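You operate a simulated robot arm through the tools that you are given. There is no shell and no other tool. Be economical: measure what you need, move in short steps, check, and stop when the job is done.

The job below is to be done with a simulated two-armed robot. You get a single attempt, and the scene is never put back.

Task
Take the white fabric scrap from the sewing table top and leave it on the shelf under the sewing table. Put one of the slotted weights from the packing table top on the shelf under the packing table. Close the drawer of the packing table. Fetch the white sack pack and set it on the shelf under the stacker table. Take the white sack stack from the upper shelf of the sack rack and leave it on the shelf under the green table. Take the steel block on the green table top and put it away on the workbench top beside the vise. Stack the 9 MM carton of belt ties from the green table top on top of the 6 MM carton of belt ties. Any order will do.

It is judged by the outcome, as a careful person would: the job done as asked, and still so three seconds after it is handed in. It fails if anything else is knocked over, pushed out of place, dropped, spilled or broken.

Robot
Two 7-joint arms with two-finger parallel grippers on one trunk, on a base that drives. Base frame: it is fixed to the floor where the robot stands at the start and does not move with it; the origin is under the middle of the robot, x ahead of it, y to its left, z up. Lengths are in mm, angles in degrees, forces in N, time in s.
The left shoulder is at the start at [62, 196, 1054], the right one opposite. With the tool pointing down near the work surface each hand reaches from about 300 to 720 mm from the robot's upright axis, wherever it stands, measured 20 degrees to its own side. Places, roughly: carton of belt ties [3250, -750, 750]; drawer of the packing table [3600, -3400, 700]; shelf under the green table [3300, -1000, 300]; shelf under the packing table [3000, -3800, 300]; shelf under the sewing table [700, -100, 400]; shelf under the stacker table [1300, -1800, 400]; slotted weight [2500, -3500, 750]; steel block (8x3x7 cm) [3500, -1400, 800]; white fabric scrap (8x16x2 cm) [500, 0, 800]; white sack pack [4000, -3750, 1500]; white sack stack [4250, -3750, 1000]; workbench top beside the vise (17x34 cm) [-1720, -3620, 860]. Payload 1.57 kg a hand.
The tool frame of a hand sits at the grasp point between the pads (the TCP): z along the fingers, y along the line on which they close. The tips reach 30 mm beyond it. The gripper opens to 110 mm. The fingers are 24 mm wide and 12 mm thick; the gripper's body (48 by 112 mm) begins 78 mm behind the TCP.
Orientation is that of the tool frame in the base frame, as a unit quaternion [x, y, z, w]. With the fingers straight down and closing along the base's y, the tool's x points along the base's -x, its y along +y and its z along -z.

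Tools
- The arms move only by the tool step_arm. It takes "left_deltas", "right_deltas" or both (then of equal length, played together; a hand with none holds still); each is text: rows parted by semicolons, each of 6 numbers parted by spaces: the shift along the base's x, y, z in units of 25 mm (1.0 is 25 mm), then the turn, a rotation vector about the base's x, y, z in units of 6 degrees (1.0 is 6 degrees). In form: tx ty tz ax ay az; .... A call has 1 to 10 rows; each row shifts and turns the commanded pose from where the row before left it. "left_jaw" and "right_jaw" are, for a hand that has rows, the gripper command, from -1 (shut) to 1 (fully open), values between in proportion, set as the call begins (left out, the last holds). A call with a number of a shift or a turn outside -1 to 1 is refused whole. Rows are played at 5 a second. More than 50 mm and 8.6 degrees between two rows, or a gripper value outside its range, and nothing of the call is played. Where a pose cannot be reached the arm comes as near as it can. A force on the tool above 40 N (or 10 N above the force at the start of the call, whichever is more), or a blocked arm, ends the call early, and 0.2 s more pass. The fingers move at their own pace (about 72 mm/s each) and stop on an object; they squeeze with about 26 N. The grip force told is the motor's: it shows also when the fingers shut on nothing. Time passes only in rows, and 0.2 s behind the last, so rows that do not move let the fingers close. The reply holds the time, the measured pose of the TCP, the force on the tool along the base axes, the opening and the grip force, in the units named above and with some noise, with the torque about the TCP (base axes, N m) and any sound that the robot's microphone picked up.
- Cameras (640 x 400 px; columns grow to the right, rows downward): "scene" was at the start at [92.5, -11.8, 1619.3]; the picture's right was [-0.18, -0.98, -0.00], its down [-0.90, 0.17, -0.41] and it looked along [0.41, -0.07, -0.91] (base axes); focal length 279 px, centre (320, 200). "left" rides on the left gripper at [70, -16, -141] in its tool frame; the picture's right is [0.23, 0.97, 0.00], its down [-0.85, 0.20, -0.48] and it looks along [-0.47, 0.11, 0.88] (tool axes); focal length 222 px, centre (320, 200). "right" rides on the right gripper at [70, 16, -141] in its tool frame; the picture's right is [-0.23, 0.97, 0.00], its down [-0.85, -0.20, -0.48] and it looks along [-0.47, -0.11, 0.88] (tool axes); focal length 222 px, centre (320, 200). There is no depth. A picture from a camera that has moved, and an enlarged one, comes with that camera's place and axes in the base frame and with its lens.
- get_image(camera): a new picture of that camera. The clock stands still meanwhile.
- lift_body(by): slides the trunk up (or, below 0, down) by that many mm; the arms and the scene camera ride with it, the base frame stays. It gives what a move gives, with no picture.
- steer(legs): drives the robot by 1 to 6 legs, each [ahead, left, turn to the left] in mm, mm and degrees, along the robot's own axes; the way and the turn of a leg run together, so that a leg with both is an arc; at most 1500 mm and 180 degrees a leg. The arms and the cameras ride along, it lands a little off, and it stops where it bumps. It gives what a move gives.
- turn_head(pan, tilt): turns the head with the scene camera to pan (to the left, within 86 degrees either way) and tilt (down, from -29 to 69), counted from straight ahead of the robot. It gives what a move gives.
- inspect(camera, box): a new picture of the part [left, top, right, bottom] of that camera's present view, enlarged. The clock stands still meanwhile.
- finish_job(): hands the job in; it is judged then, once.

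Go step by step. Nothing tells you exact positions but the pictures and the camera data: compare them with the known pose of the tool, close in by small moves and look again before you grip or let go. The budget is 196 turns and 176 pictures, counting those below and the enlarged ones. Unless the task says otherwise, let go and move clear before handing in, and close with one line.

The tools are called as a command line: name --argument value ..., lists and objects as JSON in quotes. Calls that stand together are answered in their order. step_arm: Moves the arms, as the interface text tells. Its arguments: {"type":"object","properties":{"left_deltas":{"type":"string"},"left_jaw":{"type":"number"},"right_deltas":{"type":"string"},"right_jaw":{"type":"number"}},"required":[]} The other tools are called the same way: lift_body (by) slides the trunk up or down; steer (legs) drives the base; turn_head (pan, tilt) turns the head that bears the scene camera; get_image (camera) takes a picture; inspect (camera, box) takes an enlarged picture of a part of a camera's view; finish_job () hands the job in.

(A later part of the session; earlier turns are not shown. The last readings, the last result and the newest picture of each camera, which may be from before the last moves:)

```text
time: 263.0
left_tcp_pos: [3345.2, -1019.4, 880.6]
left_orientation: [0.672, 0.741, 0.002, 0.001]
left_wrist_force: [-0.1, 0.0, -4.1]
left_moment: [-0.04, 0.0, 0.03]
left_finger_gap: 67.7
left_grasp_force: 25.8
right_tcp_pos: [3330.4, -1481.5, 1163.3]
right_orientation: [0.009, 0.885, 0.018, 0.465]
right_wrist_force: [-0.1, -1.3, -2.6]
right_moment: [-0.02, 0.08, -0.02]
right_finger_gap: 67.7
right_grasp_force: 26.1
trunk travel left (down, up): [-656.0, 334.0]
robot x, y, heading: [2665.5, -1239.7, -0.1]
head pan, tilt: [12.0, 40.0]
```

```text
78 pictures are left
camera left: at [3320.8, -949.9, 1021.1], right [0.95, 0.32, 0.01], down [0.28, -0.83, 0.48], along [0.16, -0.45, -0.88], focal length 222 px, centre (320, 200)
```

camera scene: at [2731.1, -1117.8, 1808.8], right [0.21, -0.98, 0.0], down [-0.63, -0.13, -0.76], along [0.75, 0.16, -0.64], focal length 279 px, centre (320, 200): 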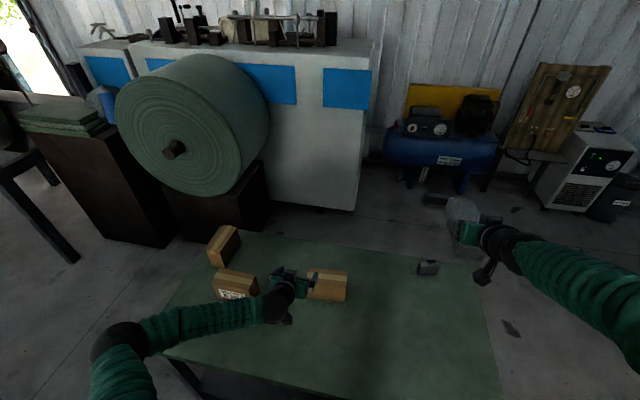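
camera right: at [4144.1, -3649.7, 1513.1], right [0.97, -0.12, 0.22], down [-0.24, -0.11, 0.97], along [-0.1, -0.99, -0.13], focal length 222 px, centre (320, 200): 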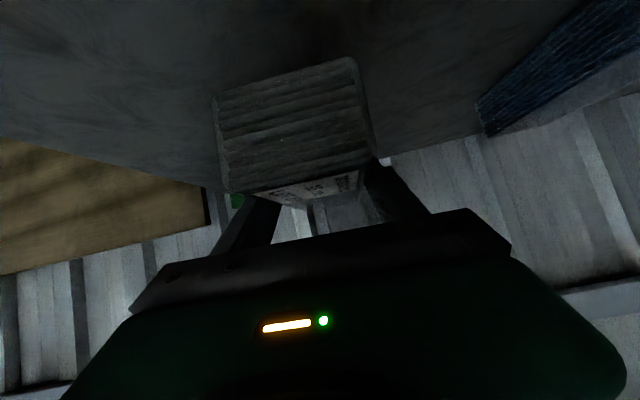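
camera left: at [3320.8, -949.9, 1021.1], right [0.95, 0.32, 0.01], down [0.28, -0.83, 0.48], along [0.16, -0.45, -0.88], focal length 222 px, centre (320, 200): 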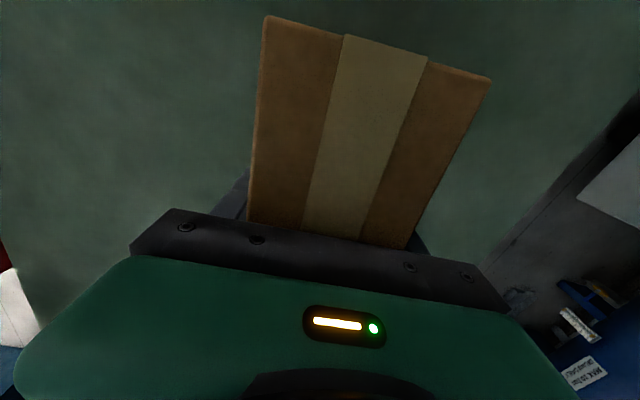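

Held. Raising well above the 6 MM carton and shifting left to it.

lift_body --by 130

steer --legs '[[-40, 0, 0], [0, 365, 0]]'

turn_head --pan 15 --tilt 45

get_image --camera "scene"

get_image --camera "left"

```text
time: 264.6
left_tcp_pos: [3345.1, -1019.4, 1010.7]
left_orientation: [0.672, 0.741, 0.003, 0.001]
left_wrist_force: [0.3, -1.1, -4.2]
left_moment: [-0.03, -0.02, 0.0]
left_finger_gap: 68.2
left_grasp_force: 26.1
right_tcp_pos: [3330.8, -1481.5, 1291.7]
right_orientation: [0.009, 0.886, 0.018, 0.464]
right_wrist_force: [0.3, 0.8, -2.9]
right_moment: [0.02, 0.05, 0.01]
right_finger_gap: 67.9
right_grasp_force: 25.5
trunk travel left (down, up): [-786.0, 204.0]
robot x, y, heading: [2664.0, -1241.8, -0.2]
head pan, tilt: [12.0, 40.0]
```

```text
time: 267.4
left_tcp_pos: [3305.2, -655.1, 1012.7]
left_orientation: [0.671, 0.741, 0.005, -0.001]
left_wrist_force: [0.6, -1.4, -4.3]
left_moment: [0.03, 0.02, 0.01]
left_finger_gap: 67.7
left_grasp_force: 26.1
right_tcp_pos: [3289.8, -1118.7, 1291.4]
right_orientation: [0.009, 0.885, 0.022, 0.465]
right_wrist_force: [-0.7, -0.9, -2.3]
right_moment: [0.02, 0.02, 0.05]
right_finger_gap: 67.9
right_grasp_force: 25.9
trunk travel left (down, up): [-786.0, 204.0]
robot x, y, heading: [2624.0, -869.7, 0.1]
head pan, tilt: [12.0, 40.0]
```

```text
time: 268.1
left_tcp_pos: [3304.1, -654.6, 1014.0]
left_orientation: [0.671, 0.741, 0.004, 0.002]
left_wrist_force: [0.4, -0.2, -2.8]
left_moment: [0.0, 0.04, 0.02]
left_finger_gap: 67.8
left_grasp_force: 26.1
right_tcp_pos: [3287.3, -1116.3, 1292.1]
right_orientation: [0.01, 0.885, 0.019, 0.465]
right_wrist_force: [-0.4, -0.2, -2.0]
right_moment: [0.01, 0.04, 0.04]
right_finger_gap: 67.5
right_grasp_force: 25.7
trunk travel left (down, up): [-786.0, 204.0]
robot x, y, heading: [2624.1, -870.2, 0.2]
head pan, tilt: [15.0, 45.0]
```

```text
77 pictures are left
camera scene: at [2740.9, -854.5, 1780.4], right [0.26, -0.97, 0.0], down [-0.69, -0.18, -0.7], along [0.68, 0.18, -0.71], focal length 279 px, centre (320, 200)
```

scene: 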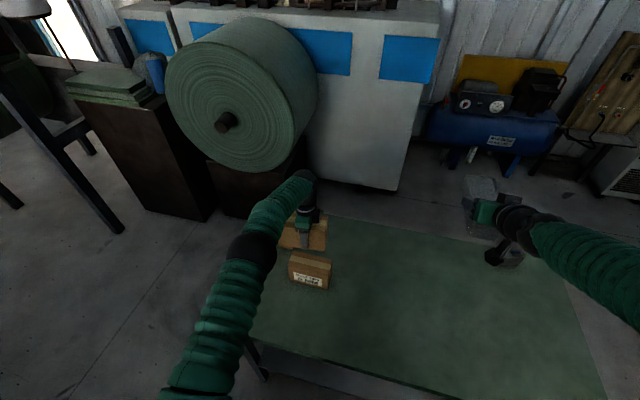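

```text
76 pictures are left
camera left: at [3279.7, -583.9, 1153.5], right [0.95, 0.32, 0.01], down [0.28, -0.83, 0.48], along [0.16, -0.45, -0.88], focal length 222 px, centre (320, 200)
```

left: 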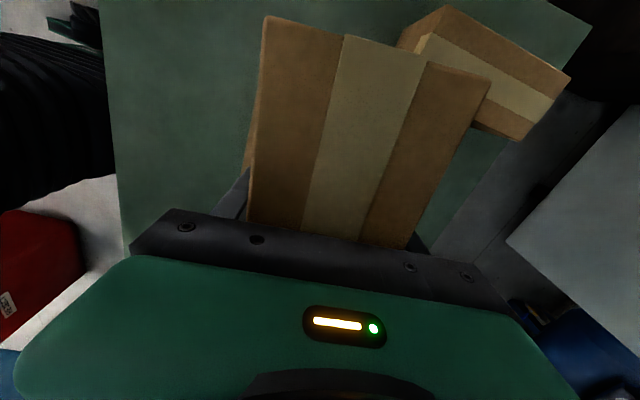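

inspect --camera "scene" --box '[250, 180, 370, 300]'

```text
3.33 times, centred on (310, 240) of scene
camera zoom: at [2740.9, -854.5, 1780.4], right [0.26, -0.97, 0.0], down [-0.69, -0.18, -0.7], along [0.68, 0.18, -0.71], focal length 931 px, centre (353, 67)
```

zoom: 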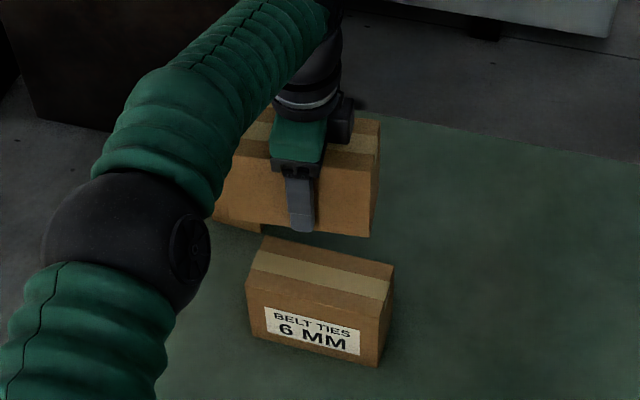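

The cartons are about 120 mm tall (top z≈912). 6 MM centre refines to about (3257, −683). Moving the held carton over it, still 50 mm above.

step_arm --left_deltas "-0.9 -0.7 0 0 0 -0.2;-1 -0.75 0 0 0 0;0 0 0 0 0 0;0 0 0 0 0 0"

inspect --camera "scene" --box '[250, 180, 370, 300]'

```text
time: 269.1
left_tcp_pos: [3256.7, -687.2, 1013.1]
left_orientation: [0.68, 0.733, 0.004, 0.003]
left_wrist_force: [0.0, 0.2, -3.4]
left_moment: [-0.02, 0.0, 0.0]
left_finger_gap: 68.0
left_grasp_force: 26.3
right_tcp_pos: [3288.0, -1113.9, 1293.4]
right_orientation: [0.009, 0.885, 0.019, 0.465]
right_wrist_force: [-0.8, -0.1, -2.4]
right_moment: [-0.02, 0.04, 0.01]
right_finger_gap: 67.8
right_grasp_force: 26.3
trunk travel left (down, up): [-786.0, 204.0]
robot x, y, heading: [2621.5, -869.9, -0.1]
head pan, tilt: [15.0, 45.0]
```

```text
3.33 times, centred on (310, 240) of scene
camera zoom: at [2741.0, -851.6, 1780.4], right [0.26, -0.97, 0.0], down [-0.69, -0.18, -0.7], along [0.68, 0.18, -0.71], focal length 931 px, centre (353, 67)
```

zoom: 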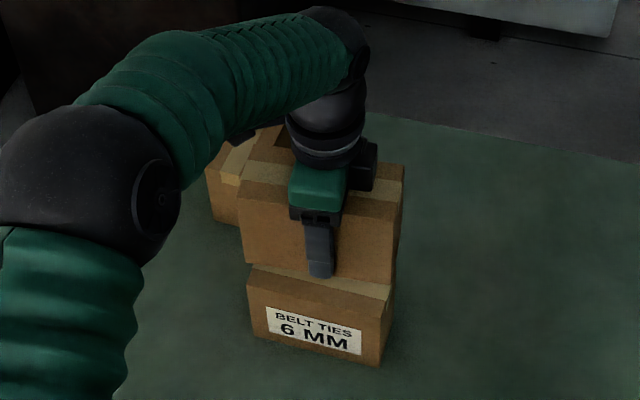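

lift_body --by -32

inspect --camera "scene" --box '[270, 210, 350, 290]'

```text
time: 269.9
left_tcp_pos: [3255.4, -686.6, 980.8]
left_orientation: [0.679, 0.734, 0.002, 0.002]
left_wrist_force: [-0.7, 0.6, -3.3]
left_moment: [-0.01, 0.0, -0.03]
left_finger_gap: 67.8
left_grasp_force: 25.7
right_tcp_pos: [3285.5, -1111.4, 1263.2]
right_orientation: [0.009, 0.885, 0.018, 0.466]
right_wrist_force: [-0.4, -0.4, -3.6]
right_moment: [0.01, 0.05, -0.01]
right_finger_gap: 67.8
right_grasp_force: 26.4
trunk travel left (down, up): [-754.0, 236.0]
robot x, y, heading: [2622.2, -866.8, 0.1]
head pan, tilt: [15.0, 45.0]
```

```text
5.00 times, centred on (310, 250) of scene
camera zoom: at [2739.9, -849.9, 1748.4], right [0.26, -0.97, 0.0], down [-0.69, -0.18, -0.7], along [0.68, 0.18, -0.71], focal length 1396 px, centre (370, -50)
```

zoom: 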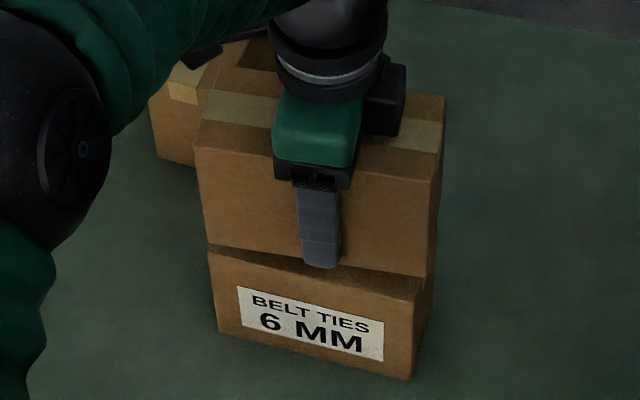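

Nearly aligned; the 6 MM carton is turned about 6° relative to the held one. Correcting yaw and 3 mm in y.

step_arm --left_deltas "0.05 0.12 0 0 0 -0.95;0 0 0 0 0 0;0 0 0 0 0 0"

lift_body --by -8

inspect --camera "scene" --box '[270, 210, 350, 290]'

```text
time: 270.7
left_tcp_pos: [3256.0, -682.4, 981.6]
left_orientation: [0.715, 0.699, 0.004, 0.003]
left_wrist_force: [-0.2, -0.7, -4.3]
left_moment: [-0.02, 0.0, 0.01]
left_finger_gap: 67.7
left_grasp_force: 26.0
right_tcp_pos: [3286.9, -1111.4, 1261.6]
right_orientation: [0.009, 0.885, 0.018, 0.465]
right_wrist_force: [-1.3, -0.8, -1.8]
right_moment: [0.01, 0.03, -0.01]
right_finger_gap: 67.8
right_grasp_force: 25.6
trunk travel left (down, up): [-754.0, 236.0]
robot x, y, heading: [2623.0, -870.8, 0.1]
head pan, tilt: [15.0, 45.0]
```

```text
time: 271.2
left_tcp_pos: [3256.1, -681.8, 973.3]
left_orientation: [0.715, 0.7, 0.004, 0.003]
left_wrist_force: [-0.2, 1.2, -4.9]
left_moment: [-0.01, -0.03, 0.0]
left_finger_gap: 67.7
left_grasp_force: 25.5
right_tcp_pos: [3286.0, -1112.3, 1255.5]
right_orientation: [0.009, 0.885, 0.018, 0.466]
right_wrist_force: [-0.4, -0.6, -2.1]
right_moment: [-0.01, 0.06, 0.0]
right_finger_gap: 67.9
right_grasp_force: 26.1
trunk travel left (down, up): [-746.0, 244.0]
robot x, y, heading: [2621.7, -868.5, -0.1]
head pan, tilt: [15.0, 45.0]
```

```text
5.00 times, centred on (310, 250) of scene
camera zoom: at [2740.0, -849.0, 1740.4], right [0.26, -0.97, 0.0], down [-0.69, -0.18, -0.7], along [0.68, 0.18, -0.71], focal length 1396 px, centre (370, -50)
```

zoom: 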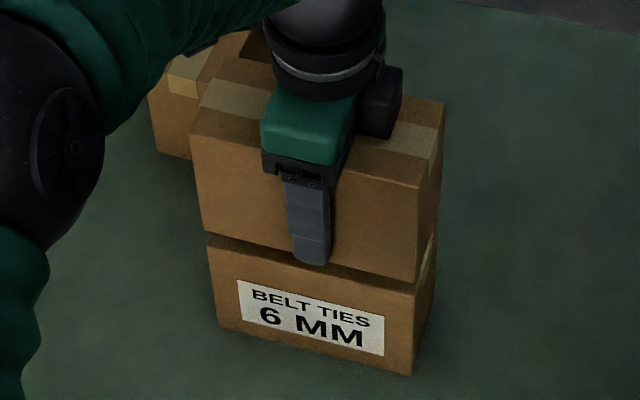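

Edges are parallel now. Lowering in small steps to contact.

lift_body --by -4

lift_body --by -3

inspect --camera "scene" --box '[270, 210, 350, 290]'

```text
time: 271.8
left_tcp_pos: [3257.1, -682.6, 968.5]
left_orientation: [0.715, 0.699, 0.003, 0.002]
left_wrist_force: [-0.1, 0.3, -3.9]
left_moment: [0.0, 0.02, 0.01]
left_finger_gap: 68.0
left_grasp_force: 26.3
right_tcp_pos: [3288.2, -1111.2, 1250.5]
right_orientation: [0.009, 0.885, 0.019, 0.465]
right_wrist_force: [0.1, 0.4, -1.8]
right_moment: [0.0, 0.11, 0.01]
right_finger_gap: 67.8
right_grasp_force: 25.9
trunk travel left (down, up): [-742.0, 248.0]
robot x, y, heading: [2622.7, -871.4, 0.1]
head pan, tilt: [15.0, 45.0]
```

```text
time: 272.3
left_tcp_pos: [3256.1, -681.6, 965.4]
left_orientation: [0.715, 0.699, 0.004, 0.002]
left_wrist_force: [0.5, -0.6, -4.4]
left_moment: [-0.01, -0.02, -0.03]
left_finger_gap: 67.9
left_grasp_force: 25.8
right_tcp_pos: [3286.6, -1111.0, 1247.0]
right_orientation: [0.01, 0.885, 0.017, 0.466]
right_wrist_force: [0.4, 0.3, -2.1]
right_moment: [0.03, 0.07, 0.0]
right_finger_gap: 67.8
right_grasp_force: 25.9
trunk travel left (down, up): [-739.0, 251.0]
robot x, y, heading: [2622.5, -869.0, -0.2]
head pan, tilt: [15.0, 45.0]
```

```text
5.00 times, centred on (310, 250) of scene
camera zoom: at [2740.3, -849.0, 1733.3], right [0.26, -0.97, 0.0], down [-0.69, -0.18, -0.7], along [0.68, 0.18, -0.71], focal length 1396 px, centre (370, -50)
```

zoom: 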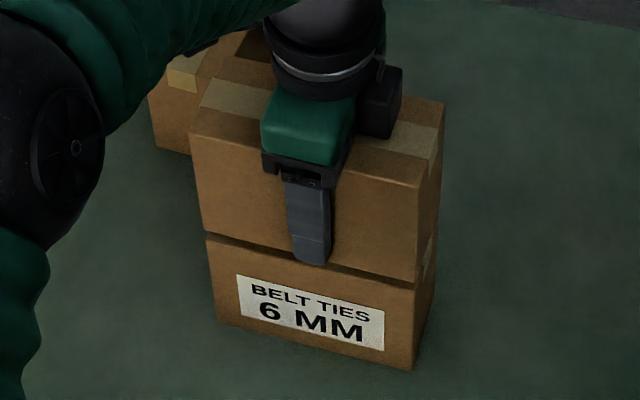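

lift_body --by -3

lift_body --by -2

lift_body --by -2

```text
time: 272.8
left_tcp_pos: [3257.1, -681.8, 962.1]
left_orientation: [0.715, 0.699, 0.003, 0.003]
left_wrist_force: [0.6, -0.6, -3.6]
left_moment: [-0.03, -0.01, 0.0]
left_finger_gap: 68.1
left_grasp_force: 25.6
right_tcp_pos: [3286.5, -1110.5, 1244.5]
right_orientation: [0.009, 0.885, 0.018, 0.465]
right_wrist_force: [-0.6, 0.3, -2.5]
right_moment: [0.0, 0.05, 0.0]
right_finger_gap: 67.8
right_grasp_force: 26.3
trunk travel left (down, up): [-736.0, 254.0]
robot x, y, heading: [2624.8, -871.7, 0.0]
head pan, tilt: [15.0, 45.0]
```

```text
time: 273.3
left_tcp_pos: [3256.8, -682.0, 961.3]
left_orientation: [0.715, 0.699, 0.004, 0.003]
left_wrist_force: [-0.3, 0.2, -3.9]
left_moment: [-0.01, 0.0, 0.0]
left_finger_gap: 67.8
left_grasp_force: 26.0
right_tcp_pos: [3288.0, -1111.4, 1242.2]
right_orientation: [0.009, 0.885, 0.018, 0.465]
right_wrist_force: [0.0, -0.9, -2.7]
right_moment: [0.01, 0.1, 0.0]
right_finger_gap: 67.7
right_grasp_force: 25.7
trunk travel left (down, up): [-734.0, 256.0]
robot x, y, heading: [2621.4, -871.3, -0.0]
head pan, tilt: [15.0, 45.0]
```

```text
time: 273.9
left_tcp_pos: [3255.7, -681.4, 960.0]
left_orientation: [0.715, 0.699, 0.004, 0.002]
left_wrist_force: [-0.7, -0.6, -4.8]
left_moment: [-0.06, -0.01, -0.03]
left_finger_gap: 67.9
left_grasp_force: 26.0
right_tcp_pos: [3287.2, -1111.3, 1240.5]
right_orientation: [0.008, 0.885, 0.019, 0.465]
right_wrist_force: [-0.4, -0.1, -2.7]
right_moment: [-0.01, 0.05, 0.01]
right_finger_gap: 67.9
right_grasp_force: 26.2
trunk travel left (down, up): [-732.0, 258.0]
robot x, y, heading: [2627.0, -869.2, -0.1]
head pan, tilt: [15.0, 45.0]
```

lift_body --by -2

lift_body --by -2

lift_body --by -2

inspect --camera "scene" --box '[270, 210, 350, 290]'

```text
time: 274.4
left_tcp_pos: [3256.9, -681.6, 958.3]
left_orientation: [0.715, 0.699, 0.004, 0.002]
left_wrist_force: [0.5, 0.2, -4.2]
left_moment: [-0.03, 0.01, -0.02]
left_finger_gap: 68.0
left_grasp_force: 26.0
right_tcp_pos: [3288.2, -1112.6, 1238.4]
right_orientation: [0.008, 0.885, 0.019, 0.465]
right_wrist_force: [-0.7, 0.4, -2.7]
right_moment: [0.0, 0.07, -0.05]
right_finger_gap: 68.1
right_grasp_force: 25.6
trunk travel left (down, up): [-730.0, 260.0]
robot x, y, heading: [2624.1, -868.9, 0.1]
head pan, tilt: [15.0, 45.0]
```

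```text
time: 274.9
left_tcp_pos: [3256.5, -682.2, 955.1]
left_orientation: [0.715, 0.699, 0.002, 0.002]
left_wrist_force: [-0.6, 0.6, -3.6]
left_moment: [-0.02, 0.02, -0.02]
left_finger_gap: 68.3
left_grasp_force: 25.9
right_tcp_pos: [3287.0, -1111.4, 1236.6]
right_orientation: [0.009, 0.885, 0.019, 0.466]
right_wrist_force: [-0.3, -0.1, -3.1]
right_moment: [-0.02, 0.05, 0.01]
right_finger_gap: 67.8
right_grasp_force: 26.2
trunk travel left (down, up): [-728.0, 262.0]
robot x, y, heading: [2624.2, -869.6, 0.2]
head pan, tilt: [15.0, 45.0]
```

```text
time: 275.4
left_tcp_pos: [3257.0, -681.5, 953.5]
left_orientation: [0.715, 0.699, 0.003, 0.002]
left_wrist_force: [0.7, -0.5, -3.3]
left_moment: [-0.03, 0.01, 0.0]
left_finger_gap: 68.1
left_grasp_force: 26.0
right_tcp_pos: [3285.7, -1110.6, 1235.6]
right_orientation: [0.009, 0.885, 0.018, 0.466]
right_wrist_force: [-0.6, 0.4, -3.5]
right_moment: [-0.01, 0.08, 0.01]
right_finger_gap: 67.8
right_grasp_force: 26.0
trunk travel left (down, up): [-726.0, 264.0]
robot x, y, heading: [2623.0, -869.4, 0.2]
head pan, tilt: [15.0, 45.0]
```

```text
5.00 times, centred on (310, 250) of scene
camera zoom: at [2739.9, -849.0, 1720.4], right [0.26, -0.97, 0.0], down [-0.69, -0.18, -0.7], along [0.68, 0.18, -0.71], focal length 1396 px, centre (370, -50)
```

zoom: 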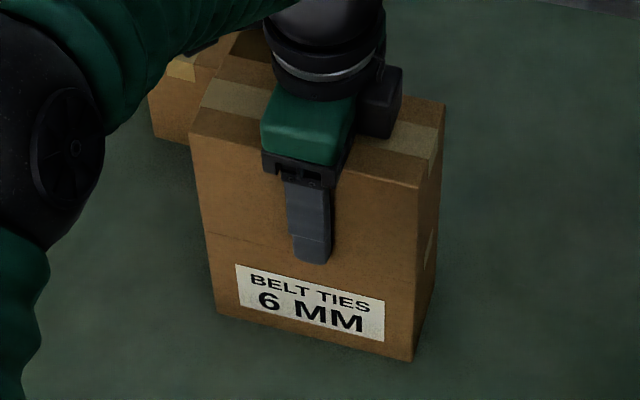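

lift_body --by -2

lift_body --by -2

inspect --camera "scene" --box '[280, 225, 340, 285]'

```text
time: 275.9
left_tcp_pos: [3256.9, -681.9, 952.1]
left_orientation: [0.715, 0.699, 0.004, 0.002]
left_wrist_force: [-0.1, 0.4, -0.8]
left_moment: [0.21, 0.12, 0.06]
left_finger_gap: 67.9
left_grasp_force: 25.9
right_tcp_pos: [3287.0, -1111.3, 1232.4]
right_orientation: [0.009, 0.884, 0.018, 0.466]
right_wrist_force: [0.2, 0.4, -1.8]
right_moment: [-0.02, 0.07, 0.04]
right_finger_gap: 67.8
right_grasp_force: 26.2
trunk travel left (down, up): [-724.0, 266.0]
robot x, y, heading: [2624.3, -872.4, 0.0]
head pan, tilt: [15.0, 45.0]
```

```text
time: 276.4
left_tcp_pos: [3256.9, -682.7, 951.6]
left_orientation: [0.714, 0.7, 0.005, 0.004]
left_wrist_force: [1.1, 1.7, 12.7]
left_moment: [0.42, 0.5, -0.05]
left_finger_gap: 67.8
left_grasp_force: 26.0
right_tcp_pos: [3286.6, -1112.0, 1232.0]
right_orientation: [0.009, 0.885, 0.019, 0.466]
right_wrist_force: [0.7, 1.0, -2.7]
right_moment: [-0.02, 0.09, -0.01]
right_finger_gap: 67.9
right_grasp_force: 26.0
trunk travel left (down, up): [-722.0, 268.0]
robot x, y, heading: [2622.0, -867.0, 0.1]
head pan, tilt: [15.0, 45.0]
```

```text
6.67 times, centred on (310, 255) of scene
camera zoom: at [2736.4, -849.7, 1716.9], right [0.26, -0.97, 0.0], down [-0.68, -0.18, -0.71], along [0.68, 0.18, -0.71], focal length 1862 px, centre (387, -167)
```

zoom: 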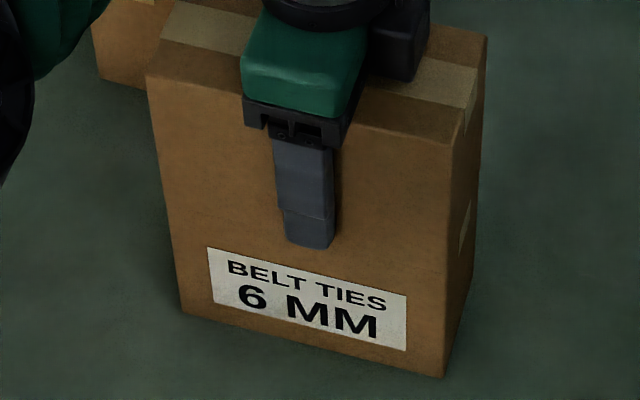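

In contact and squarely stacked. Opening and rising.

lift_body --by 1

step_arm --left_deltas "0 0 0 0 0 0;0 0 0 0 0 0;0 0 0 0 0 0;0 0 0 0 0 0" --left_jaw 1

lift_body --by 160

get_image --camera "scene"

```text
time: 277.0
left_tcp_pos: [3254.6, -681.6, 951.9]
left_orientation: [0.715, 0.699, 0.004, 0.003]
left_wrist_force: [0.7, 2.3, 10.9]
left_moment: [0.55, 0.44, -0.02]
left_finger_gap: 68.0
left_grasp_force: 26.6
right_tcp_pos: [3286.1, -1111.5, 1232.1]
right_orientation: [0.009, 0.885, 0.018, 0.466]
right_wrist_force: [-0.4, 0.7, -1.8]
right_moment: [-0.02, 0.03, -0.02]
right_finger_gap: 67.7
right_grasp_force: 26.5
trunk travel left (down, up): [-723.0, 267.0]
robot x, y, heading: [2623.1, -868.2, -0.0]
head pan, tilt: [15.0, 45.0]
```

```text
time: 278.0
left_tcp_pos: [3256.3, -681.8, 949.7]
left_orientation: [0.715, 0.699, 0.003, 0.003]
left_wrist_force: [-0.3, 0.5, 0.5]
left_moment: [0.01, 0.01, 0.01]
left_finger_gap: 109.7
left_grasp_force: 0.1
right_tcp_pos: [3287.2, -1111.6, 1231.1]
right_orientation: [0.009, 0.885, 0.019, 0.465]
right_wrist_force: [-0.3, 0.0, -3.7]
right_moment: [-0.05, 0.07, -0.02]
right_finger_gap: 68.1
right_grasp_force: 26.2
trunk travel left (down, up): [-723.0, 267.0]
robot x, y, heading: [2625.3, -870.2, -0.2]
head pan, tilt: [15.0, 45.0]
```

```text
time: 279.8
left_tcp_pos: [3256.1, -682.9, 1109.2]
left_orientation: [0.715, 0.699, 0.004, 0.002]
left_wrist_force: [-0.1, 1.0, -0.2]
left_moment: [-0.04, 0.0, 0.02]
left_finger_gap: 110.2
left_grasp_force: 0.1
right_tcp_pos: [3286.7, -1111.5, 1391.3]
right_orientation: [0.008, 0.885, 0.02, 0.466]
right_wrist_force: [0.6, 0.1, -2.8]
right_moment: [0.0, 0.07, -0.04]
right_finger_gap: 68.1
right_grasp_force: 26.3
trunk travel left (down, up): [-883.0, 107.0]
robot x, y, heading: [2623.3, -869.9, -0.1]
head pan, tilt: [15.0, 45.0]
```

```text
68 pictures are left
camera scene: at [2739.2, -849.4, 1877.5], right [0.26, -0.97, 0.0], down [-0.69, -0.18, -0.7], along [0.68, 0.18, -0.71], focal length 279 px, centre (320, 200)
```

scene: 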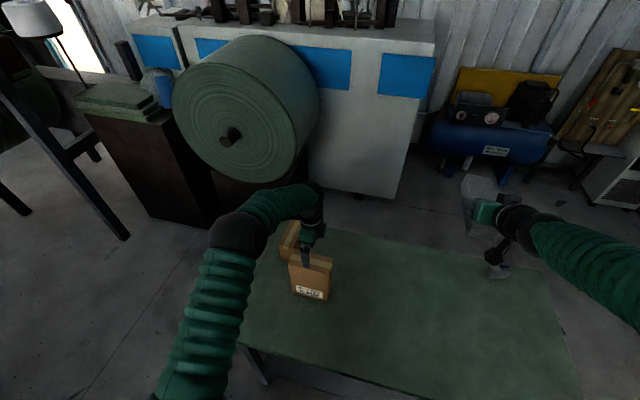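

The 9 MM carton stands on the 6 MM one. Next the block: turn the left tool back and drive round to the table's short end.

step_arm --left_deltas "0 0 0 0 0 1;0 0 0 0 0 1;0 0 0 0 0 1;0 0 0 0 0 1;0 0 0 0 0 1;0 0 0 0 0 1;0 0 0 0 0 1;0 0 0 0 0 1;0 0 0 0 0 1;0 0 0 0 0 1"

step_arm --left_deltas "-0.5 0 0 0 0 1;-0.5 0 0 0 0 1;-0.5 0 0 0 0 1;-0.5 0 0 0 0 1;-0.5 0 0 0 0 1;-0.5 0 0 0 0 0.2"

steer --legs '[[-60, 0, 0], [0, -1500, 0], [0, 0, 90], [0, -1050, 0]]'

turn_head --pan 5 --tilt 40

get_image --camera "scene"

```text
time: 282.0
left_tcp_pos: [3255.6, -682.8, 1111.3]
left_orientation: [0.269, 0.963, 0.006, 0.001]
left_wrist_force: [0.2, 0.3, 0.0]
left_moment: [0.02, -0.02, -0.01]
left_finger_gap: 110.0
left_grasp_force: 0.1
right_tcp_pos: [3286.8, -1111.7, 1392.5]
right_orientation: [0.009, 0.885, 0.017, 0.466]
right_wrist_force: [-0.3, -0.5, -2.3]
right_moment: [0.03, 0.07, -0.01]
right_finger_gap: 67.7
right_grasp_force: 25.3
trunk travel left (down, up): [-883.0, 107.0]
robot x, y, heading: [2621.5, -873.4, 0.1]
head pan, tilt: [15.0, 45.0]
```

```text
time: 283.4
left_tcp_pos: [3180.4, -683.0, 1109.3]
left_orientation: [0.001, 1.0, 0.005, 0.0]
left_wrist_force: [-0.7, 0.1, 0.4]
left_moment: [-0.02, 0.03, -0.04]
left_finger_gap: 110.0
left_grasp_force: 0.0
right_tcp_pos: [3287.4, -1111.3, 1391.6]
right_orientation: [0.009, 0.885, 0.018, 0.466]
right_wrist_force: [-0.8, 1.0, -2.8]
right_moment: [0.0, 0.08, -0.02]
right_finger_gap: 67.9
right_grasp_force: 26.0
trunk travel left (down, up): [-883.0, 107.0]
robot x, y, heading: [2623.0, -868.4, -0.1]
head pan, tilt: [15.0, 45.0]
```

```text
time: 300.1
left_tcp_pos: [3440.9, -1825.9, 1109.6]
left_orientation: [-0.699, 0.715, 0.003, -0.004]
left_wrist_force: [-1.2, 0.2, 0.4]
left_moment: [0.02, -0.03, 0.0]
left_finger_gap: 110.0
left_grasp_force: 0.0
right_tcp_pos: [3872.1, -1729.6, 1392.4]
right_orientation: [-0.612, 0.638, 0.338, 0.321]
right_wrist_force: [0.4, -0.1, -2.2]
right_moment: [-0.05, -0.03, -0.01]
right_finger_gap: 67.8
right_grasp_force: 26.0
trunk travel left (down, up): [-883.0, 107.0]
robot x, y, heading: [3616.4, -2387.4, 89.0]
head pan, tilt: [15.0, 45.0]
```

```text
time: 300.9
left_tcp_pos: [3441.9, -1827.4, 1111.2]
left_orientation: [-0.699, 0.715, 0.004, -0.005]
left_wrist_force: [-0.2, 0.5, -0.9]
left_moment: [0.0, 0.02, -0.01]
left_finger_gap: 109.9
left_grasp_force: 0.1
right_tcp_pos: [3874.2, -1730.0, 1393.5]
right_orientation: [-0.612, 0.639, 0.339, 0.321]
right_wrist_force: [0.0, 0.0, -3.2]
right_moment: [-0.06, -0.01, 0.0]
right_finger_gap: 68.2
right_grasp_force: 26.3
trunk travel left (down, up): [-883.0, 107.0]
robot x, y, heading: [3617.5, -2385.0, 88.3]
head pan, tilt: [5.0, 40.0]
```

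```text
67 pictures are left
camera scene: at [3614.7, -2265.5, 1884.7], right [1.0, 0.07, 0.0], down [0.04, -0.64, -0.76], along [-0.05, 0.76, -0.65], focal length 279 px, centre (320, 200)
```

scene: 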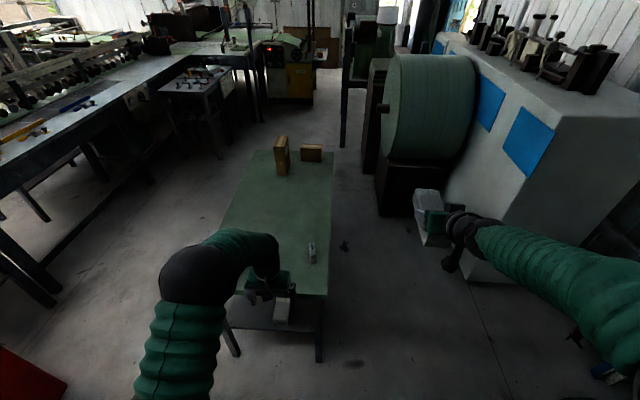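

steer --legs '[[0, 0, 1.5], [400, -80, 0]]'

lift_body --by -130

get_image --camera "left"

```text
time: 303.8
left_tcp_pos: [3512.6, -1430.6, 1112.6]
left_orientation: [-0.705, 0.709, 0.005, -0.003]
left_wrist_force: [-0.6, 0.2, 0.0]
left_moment: [0.02, 0.04, 0.04]
left_finger_gap: 110.1
left_grasp_force: 0.1
right_tcp_pos: [3942.8, -1326.8, 1394.3]
right_orientation: [-0.617, 0.632, 0.342, 0.319]
right_wrist_force: [-0.6, -0.5, -2.8]
right_moment: [-0.08, -0.01, -0.02]
right_finger_gap: 68.0
right_grasp_force: 25.4
trunk travel left (down, up): [-883.0, 107.0]
robot x, y, heading: [3698.0, -1987.9, 89.9]
head pan, tilt: [5.0, 40.0]
```

```text
time: 305.4
left_tcp_pos: [3513.6, -1429.2, 981.9]
left_orientation: [-0.706, 0.709, 0.004, -0.003]
left_wrist_force: [-0.9, 0.0, 1.0]
left_moment: [0.0, -0.02, 0.03]
left_finger_gap: 109.7
left_grasp_force: 0.0
right_tcp_pos: [3943.7, -1325.7, 1263.2]
right_orientation: [-0.618, 0.631, 0.344, 0.318]
right_wrist_force: [0.2, -0.3, -3.0]
right_moment: [-0.07, 0.03, -0.01]
right_finger_gap: 67.8
right_grasp_force: 26.2
trunk travel left (down, up): [-753.0, 237.0]
robot x, y, heading: [3698.2, -1980.9, 89.6]
head pan, tilt: [5.0, 40.0]
```

```text
66 pictures are left
camera left: at [3530.3, -1496.4, 1122.4], right [-0.98, -0.22, 0.01], down [-0.19, 0.86, 0.48], along [-0.12, 0.47, -0.88], focal length 222 px, centre (320, 200)
```

left: 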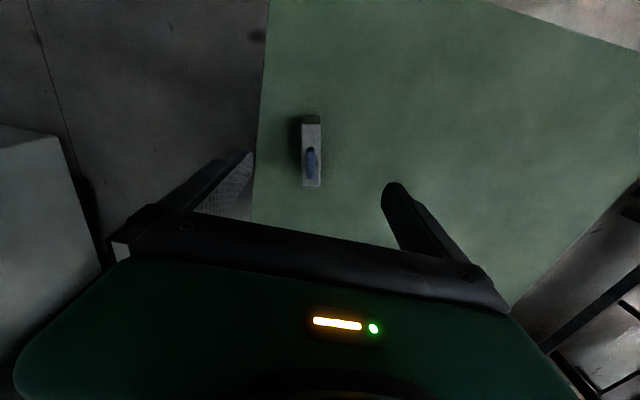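

The block centre is about (3519, −1414), turned about 12°. Matching yaw and lowering over it.

step_arm --left_deltas "0.2 0.6 0 0 0 1;0 0 0 0 0 1;0 0 0 0 0 0"

lift_body --by -70

get_image --camera "left"

```text
time: 306.2
left_tcp_pos: [3518.5, -1413.3, 983.1]
left_orientation: [0.775, -0.632, -0.004, 0.003]
left_wrist_force: [0.7, 0.8, 0.7]
left_moment: [0.03, 0.01, -0.03]
left_finger_gap: 110.2
left_grasp_force: 0.1
right_tcp_pos: [3943.2, -1326.8, 1264.3]
right_orientation: [-0.617, 0.632, 0.343, 0.319]
right_wrist_force: [0.5, 0.5, -2.6]
right_moment: [-0.06, -0.02, 0.06]
right_finger_gap: 67.7
right_grasp_force: 26.3
trunk travel left (down, up): [-753.0, 237.0]
robot x, y, heading: [3700.1, -1984.9, 89.9]
head pan, tilt: [5.0, 40.0]
```

```text
time: 307.2
left_tcp_pos: [3518.1, -1414.4, 912.7]
left_orientation: [0.775, -0.631, -0.004, 0.003]
left_wrist_force: [-0.1, -0.2, -0.1]
left_moment: [0.01, -0.01, 0.0]
left_finger_gap: 110.0
left_grasp_force: 0.1
right_tcp_pos: [3941.6, -1327.0, 1194.9]
right_orientation: [-0.617, 0.633, 0.342, 0.319]
right_wrist_force: [-0.6, -0.3, -3.3]
right_moment: [-0.07, -0.01, 0.0]
right_finger_gap: 67.8
right_grasp_force: 26.4
trunk travel left (down, up): [-683.0, 307.0]
robot x, y, heading: [3701.2, -1984.0, 89.8]
head pan, tilt: [5.0, 40.0]
```

```text
65 pictures are left
camera left: at [3549.7, -1476.8, 1052.8], right [-0.91, -0.42, 0.01], down [-0.36, 0.8, 0.48], along [-0.21, 0.43, -0.88], focal length 222 px, centre (320, 200)
```

left: 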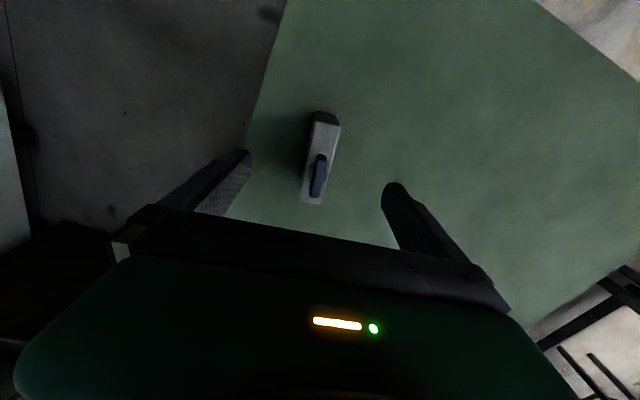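

step_arm --left_deltas "0 0 0 0 0 0.5;0 0 0 0 0 0"

lift_body --by -76

step_arm --left_deltas "0 0 0 0 0 0;0 0 0 0 0 0;0 0 0 0 0 0;0 0 0 0 0 0;0 0 0 0 0 0" --left_jaw -1

get_image --camera "left"

```text
time: 307.8
left_tcp_pos: [3517.8, -1414.0, 913.0]
left_orientation: [0.792, -0.61, -0.004, 0.003]
left_wrist_force: [0.7, -0.8, -0.4]
left_moment: [-0.04, 0.01, -0.04]
left_finger_gap: 110.0
left_grasp_force: 0.1
right_tcp_pos: [3943.3, -1326.7, 1192.7]
right_orientation: [-0.617, 0.632, 0.342, 0.319]
right_wrist_force: [-0.5, -0.8, -2.4]
right_moment: [-0.06, -0.01, -0.01]
right_finger_gap: 67.7
right_grasp_force: 25.9
trunk travel left (down, up): [-683.0, 307.0]
robot x, y, heading: [3699.3, -1980.5, 89.8]
head pan, tilt: [5.0, 40.0]
```

```text
time: 309.0
left_tcp_pos: [3518.3, -1414.8, 836.5]
left_orientation: [0.792, -0.611, -0.004, 0.003]
left_wrist_force: [0.2, 0.4, -0.4]
left_moment: [-0.02, -0.01, 0.0]
left_finger_gap: 110.0
left_grasp_force: 0.0
right_tcp_pos: [3944.4, -1325.7, 1118.3]
right_orientation: [-0.618, 0.632, 0.343, 0.319]
right_wrist_force: [-0.2, 0.1, -2.1]
right_moment: [-0.08, 0.01, 0.04]
right_finger_gap: 67.9
right_grasp_force: 26.3
trunk travel left (down, up): [-607.0, 383.0]
robot x, y, heading: [3700.8, -1986.4, 89.6]
head pan, tilt: [5.0, 40.0]
```

```text
time: 310.2
left_tcp_pos: [3519.0, -1414.0, 835.6]
left_orientation: [0.791, -0.611, -0.004, 0.004]
left_wrist_force: [0.6, 0.3, 2.3]
left_moment: [-0.07, -0.12, 0.05]
left_finger_gap: 23.8
left_grasp_force: 25.8
right_tcp_pos: [3944.1, -1326.7, 1118.3]
right_orientation: [-0.618, 0.632, 0.342, 0.318]
right_wrist_force: [-0.7, 0.6, -2.7]
right_moment: [-0.03, 0.0, 0.02]
right_finger_gap: 67.7
right_grasp_force: 25.8
trunk travel left (down, up): [-607.0, 383.0]
robot x, y, heading: [3700.4, -1980.5, 89.8]
head pan, tilt: [5.0, 40.0]
```

```text
64 pictures are left
camera left: at [3553.3, -1474.9, 976.4], right [-0.88, -0.47, 0.01], down [-0.4, 0.78, 0.48], along [-0.23, 0.42, -0.88], focal length 222 px, centre (320, 200)
```

left: 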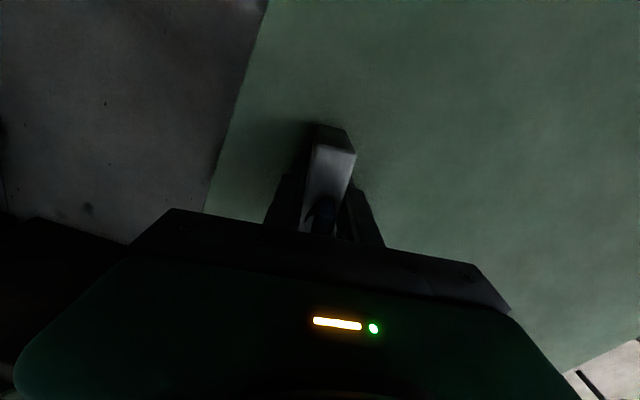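

Gripped. Lifting to check.

lift_body --by 60

get_image --camera "left"

```text
time: 311.2
left_tcp_pos: [3518.3, -1413.6, 895.5]
left_orientation: [0.792, -0.611, -0.004, 0.004]
left_wrist_force: [-0.2, 0.2, -4.5]
left_moment: [0.05, 0.03, 0.0]
left_finger_gap: 23.8
left_grasp_force: 25.8
right_tcp_pos: [3943.4, -1324.6, 1177.8]
right_orientation: [-0.617, 0.633, 0.342, 0.318]
right_wrist_force: [-0.4, 0.0, -2.4]
right_moment: [-0.07, 0.0, -0.01]
right_finger_gap: 68.0
right_grasp_force: 25.8
trunk travel left (down, up): [-667.0, 323.0]
robot x, y, heading: [3696.8, -1983.1, 90.1]
head pan, tilt: [5.0, 40.0]
```

```text
63 pictures are left
camera left: at [3552.8, -1474.1, 1035.5], right [-0.88, -0.47, 0.01], down [-0.4, 0.78, 0.48], along [-0.23, 0.42, -0.88], focal length 222 px, centre (320, 200)
```

left: 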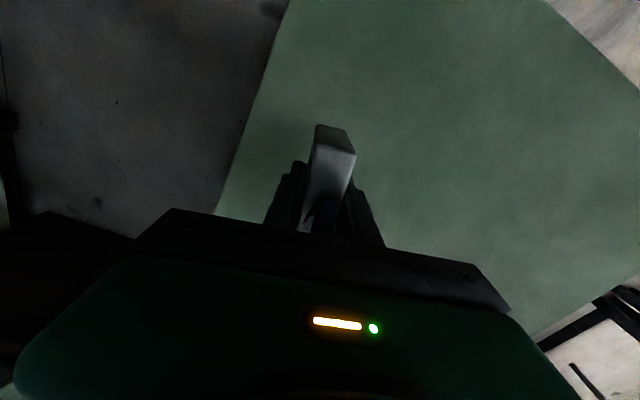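

Block held. Now to the stacker table's end with the pack: back away and drive along the aisle.

steer --legs '[[-950, 0, 0], [0, 1300, 0], [0, 1250, 0]]'

turn_head --pan 0 --tilt 35

get_image --camera "scene"

```text
time: 328.2
left_tcp_pos: [943.1, -2403.4, 896.6]
left_orientation: [0.801, -0.599, -0.005, 0.005]
left_wrist_force: [-0.1, -0.3, -3.4]
left_moment: [0.04, 0.0, 0.02]
left_finger_gap: 24.1
left_grasp_force: 25.6
right_tcp_pos: [1365.3, -2303.8, 1177.9]
right_orientation: [0.627, -0.624, -0.348, -0.312]
right_wrist_force: [0.6, -0.6, -2.9]
right_moment: [-0.05, -0.01, 0.02]
right_finger_gap: 67.8
right_grasp_force: 26.2
trunk travel left (down, up): [-667.0, 323.0]
robot x, y, heading: [1137.4, -2969.4, 91.5]
head pan, tilt: [5.0, 40.0]
```

```text
time: 328.9
left_tcp_pos: [941.2, -2405.3, 896.4]
left_orientation: [0.801, -0.599, -0.004, 0.003]
left_wrist_force: [-0.4, 0.3, -4.2]
left_moment: [0.0, -0.03, -0.01]
left_finger_gap: 23.6
left_grasp_force: 26.1
right_tcp_pos: [1364.8, -2304.5, 1178.9]
right_orientation: [0.627, -0.623, -0.348, -0.313]
right_wrist_force: [-0.4, 0.5, -2.8]
right_moment: [-0.08, 0.0, -0.01]
right_finger_gap: 68.1
right_grasp_force: 25.6
trunk travel left (down, up): [-667.0, 323.0]
robot x, y, heading: [1138.6, -2967.0, 91.4]
head pan, tilt: [0.0, 35.0]
```

```text
62 pictures are left
camera scene: at [1138.3, -2843.2, 1676.2], right [1.0, 0.03, 0.0], down [0.01, -0.58, -0.82], along [-0.02, 0.82, -0.58], focal length 279 px, centre (320, 200)
```

scene: 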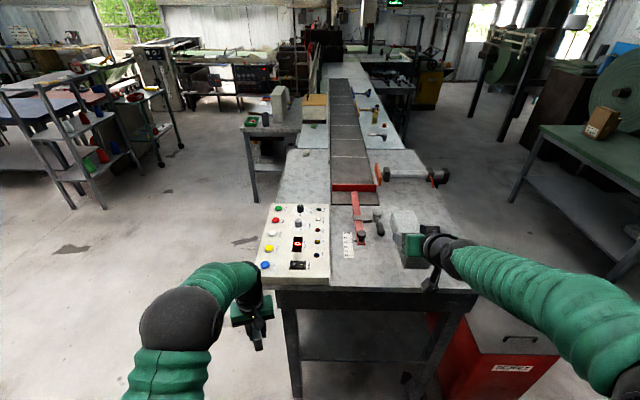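

The stacker table's end is ahead (edge y≈−2240, x 975–1660). I'll spread the left hand outward, straighten, lower the trunk and look at the shelf.

steer --legs '[[-120, 0, -1.4]]'

step_arm --left_deltas "-0.8 -0.4 0 0 0 0;-0.8 -0.4 0 0 0 0;-0.8 -0.4 0 0 0 0"

lift_body --by -400

get_image --camera "scene"

```text
time: 330.1
left_tcp_pos: [956.2, -2521.0, 895.4]
left_orientation: [0.793, -0.609, -0.004, 0.004]
left_wrist_force: [0.1, 0.4, -4.7]
left_moment: [0.02, 0.0, -0.01]
left_finger_gap: 23.8
left_grasp_force: 26.6
right_tcp_pos: [1378.9, -2430.1, 1178.9]
right_orientation: [-0.62, 0.63, 0.343, 0.318]
right_wrist_force: [-0.3, -0.4, -2.0]
right_moment: [-0.05, -0.01, 0.0]
right_finger_gap: 67.8
right_grasp_force: 26.2
trunk travel left (down, up): [-667.0, 323.0]
robot x, y, heading: [1147.1, -3090.0, 89.9]
head pan, tilt: [0.0, 35.0]
```

```text
time: 330.9
left_tcp_pos: [894.1, -2556.1, 897.5]
left_orientation: [0.793, -0.609, -0.005, 0.001]
left_wrist_force: [-0.8, 0.1, -3.9]
left_moment: [0.02, 0.0, -0.05]
left_finger_gap: 23.8
left_grasp_force: 26.2
right_tcp_pos: [1378.3, -2433.5, 1182.4]
right_orientation: [-0.619, 0.629, 0.345, 0.32]
right_wrist_force: [0.5, 0.7, -3.0]
right_moment: [-0.08, -0.01, -0.03]
right_finger_gap: 67.4
right_grasp_force: 25.8
trunk travel left (down, up): [-667.0, 323.0]
robot x, y, heading: [1141.6, -3087.6, 90.1]
head pan, tilt: [0.0, 35.0]
```

```text
time: 334.7
left_tcp_pos: [895.0, -2556.0, 497.6]
left_orientation: [0.793, -0.609, -0.004, 0.002]
left_wrist_force: [-0.5, 0.6, -4.1]
left_moment: [0.01, -0.02, 0.03]
left_finger_gap: 23.9
left_grasp_force: 25.9
right_tcp_pos: [1380.4, -2435.2, 781.5]
right_orientation: [-0.619, 0.63, 0.344, 0.319]
right_wrist_force: [1.1, 0.3, -2.4]
right_moment: [-0.05, 0.03, 0.01]
right_finger_gap: 68.0
right_grasp_force: 26.1
trunk travel left (down, up): [-267.0, 723.0]
robot x, y, heading: [1140.2, -3089.2, 89.8]
head pan, tilt: [0.0, 35.0]
```

```text
61 pictures are left
camera scene: at [1141.6, -2966.1, 1276.3], right [1.0, 0.0, 0.0], down [0.0, -0.58, -0.82], along [0.0, 0.82, -0.58], focal length 279 px, centre (320, 200)
```

scene: 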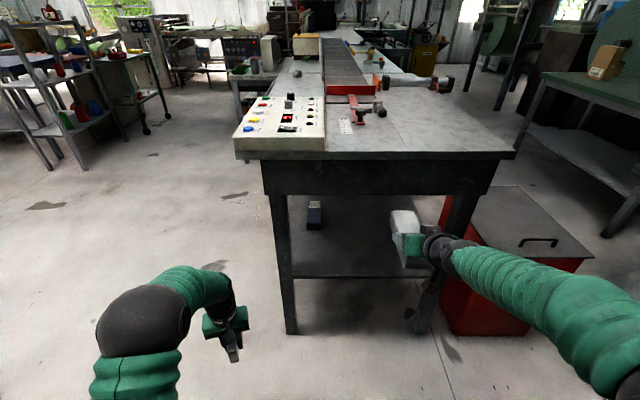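

The shelf (z≈400, edge y≈−2250) is free on its right part. Lowering further and aligning the right hand between the legs.

lift_body --by -180

step_arm --right_deltas "-0.4 0 -0.8 0 0 0;-0.4 0 -0.8 0 0 0;-0.4 0 -0.8 0 0 0;-0.4 0 -0.8 0 0 0"

steer --legs '[[150, 30, 0]]'

turn_head --pan -10 --tilt 35

get_image --camera "scene"

get_image --camera "right"

```text
time: 336.7
left_tcp_pos: [894.6, -2557.2, 319.1]
left_orientation: [0.794, -0.609, -0.005, 0.002]
left_wrist_force: [0.4, 0.7, -3.8]
left_moment: [0.01, 0.0, 0.02]
left_finger_gap: 24.0
left_grasp_force: 26.3
right_tcp_pos: [1379.3, -2435.4, 601.1]
right_orientation: [-0.62, 0.629, 0.345, 0.318]
right_wrist_force: [0.7, -0.2, -2.5]
right_moment: [-0.08, 0.0, -0.04]
right_finger_gap: 67.8
right_grasp_force: 26.5
trunk travel left (down, up): [-87.0, 903.0]
robot x, y, heading: [1144.0, -3087.4, 89.9]
head pan, tilt: [0.0, 35.0]
```

```text
time: 337.7
left_tcp_pos: [895.3, -2557.6, 318.3]
left_orientation: [0.794, -0.609, -0.005, 0.003]
left_wrist_force: [-0.1, 0.1, -4.1]
left_moment: [-0.02, 0.03, -0.01]
left_finger_gap: 24.0
left_grasp_force: 25.9
right_tcp_pos: [1339.4, -2436.1, 522.0]
right_orientation: [-0.619, 0.63, 0.344, 0.319]
right_wrist_force: [0.4, 0.0, -3.1]
right_moment: [-0.05, 0.01, 0.02]
right_finger_gap: 67.7
right_grasp_force: 25.8
trunk travel left (down, up): [-87.0, 903.0]
robot x, y, heading: [1140.7, -3088.1, 90.1]
head pan, tilt: [0.0, 35.0]
```

```text
time: 339.1
left_tcp_pos: [866.7, -2406.4, 317.6]
left_orientation: [0.793, -0.61, -0.006, 0.003]
left_wrist_force: [-0.1, -0.8, -4.7]
left_moment: [-0.02, 0.02, -0.01]
left_finger_gap: 24.1
left_grasp_force: 25.9
right_tcp_pos: [1310.3, -2285.7, 522.2]
right_orientation: [-0.618, 0.631, 0.344, 0.319]
right_wrist_force: [0.3, 0.6, -2.3]
right_moment: [-0.07, -0.02, 0.0]
right_finger_gap: 68.0
right_grasp_force: 25.9
trunk travel left (down, up): [-87.0, 903.0]
robot x, y, heading: [1112.5, -2939.0, 89.9]
head pan, tilt: [0.0, 35.0]
```

```text
time: 339.8
left_tcp_pos: [866.8, -2406.3, 319.6]
left_orientation: [0.793, -0.61, -0.006, 0.001]
left_wrist_force: [-0.2, -0.4, -3.9]
left_moment: [-0.01, 0.0, -0.02]
left_finger_gap: 23.5
left_grasp_force: 26.1
right_tcp_pos: [1311.1, -2285.8, 523.2]
right_orientation: [-0.618, 0.63, 0.345, 0.32]
right_wrist_force: [0.3, -0.1, -2.1]
right_moment: [-0.03, -0.01, 0.01]
right_finger_gap: 68.0
right_grasp_force: 25.8
trunk travel left (down, up): [-87.0, 903.0]
robot x, y, heading: [1110.7, -2933.7, 90.2]
head pan, tilt: [-10.0, 35.0]
```

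```text
60 pictures are left
camera scene: at [1126.8, -2817.5, 1096.2], right [0.98, -0.17, 0.0], down [-0.1, -0.57, -0.82], along [0.14, 0.8, -0.58], focal length 279 px, centre (320, 200)
```

scene: 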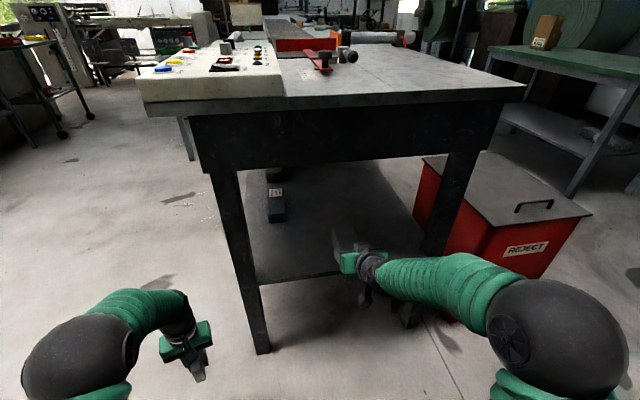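

```text
59 pictures are left
camera right: at [1295.3, -2443.1, 544.7], right [-0.97, 0.12, 0.23], down [0.24, 0.08, 0.97], along [0.1, 0.99, -0.11], focal length 222 px, centre (320, 200)
```

right: 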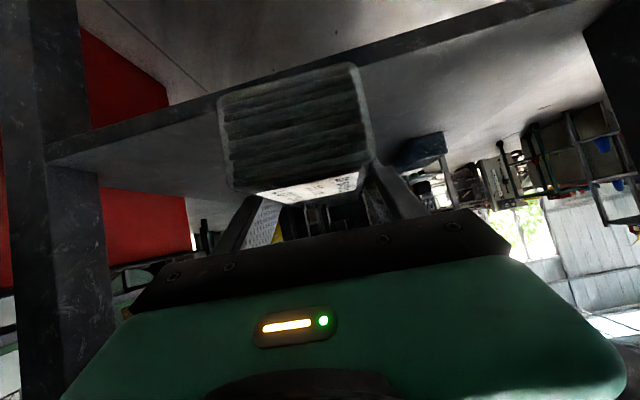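

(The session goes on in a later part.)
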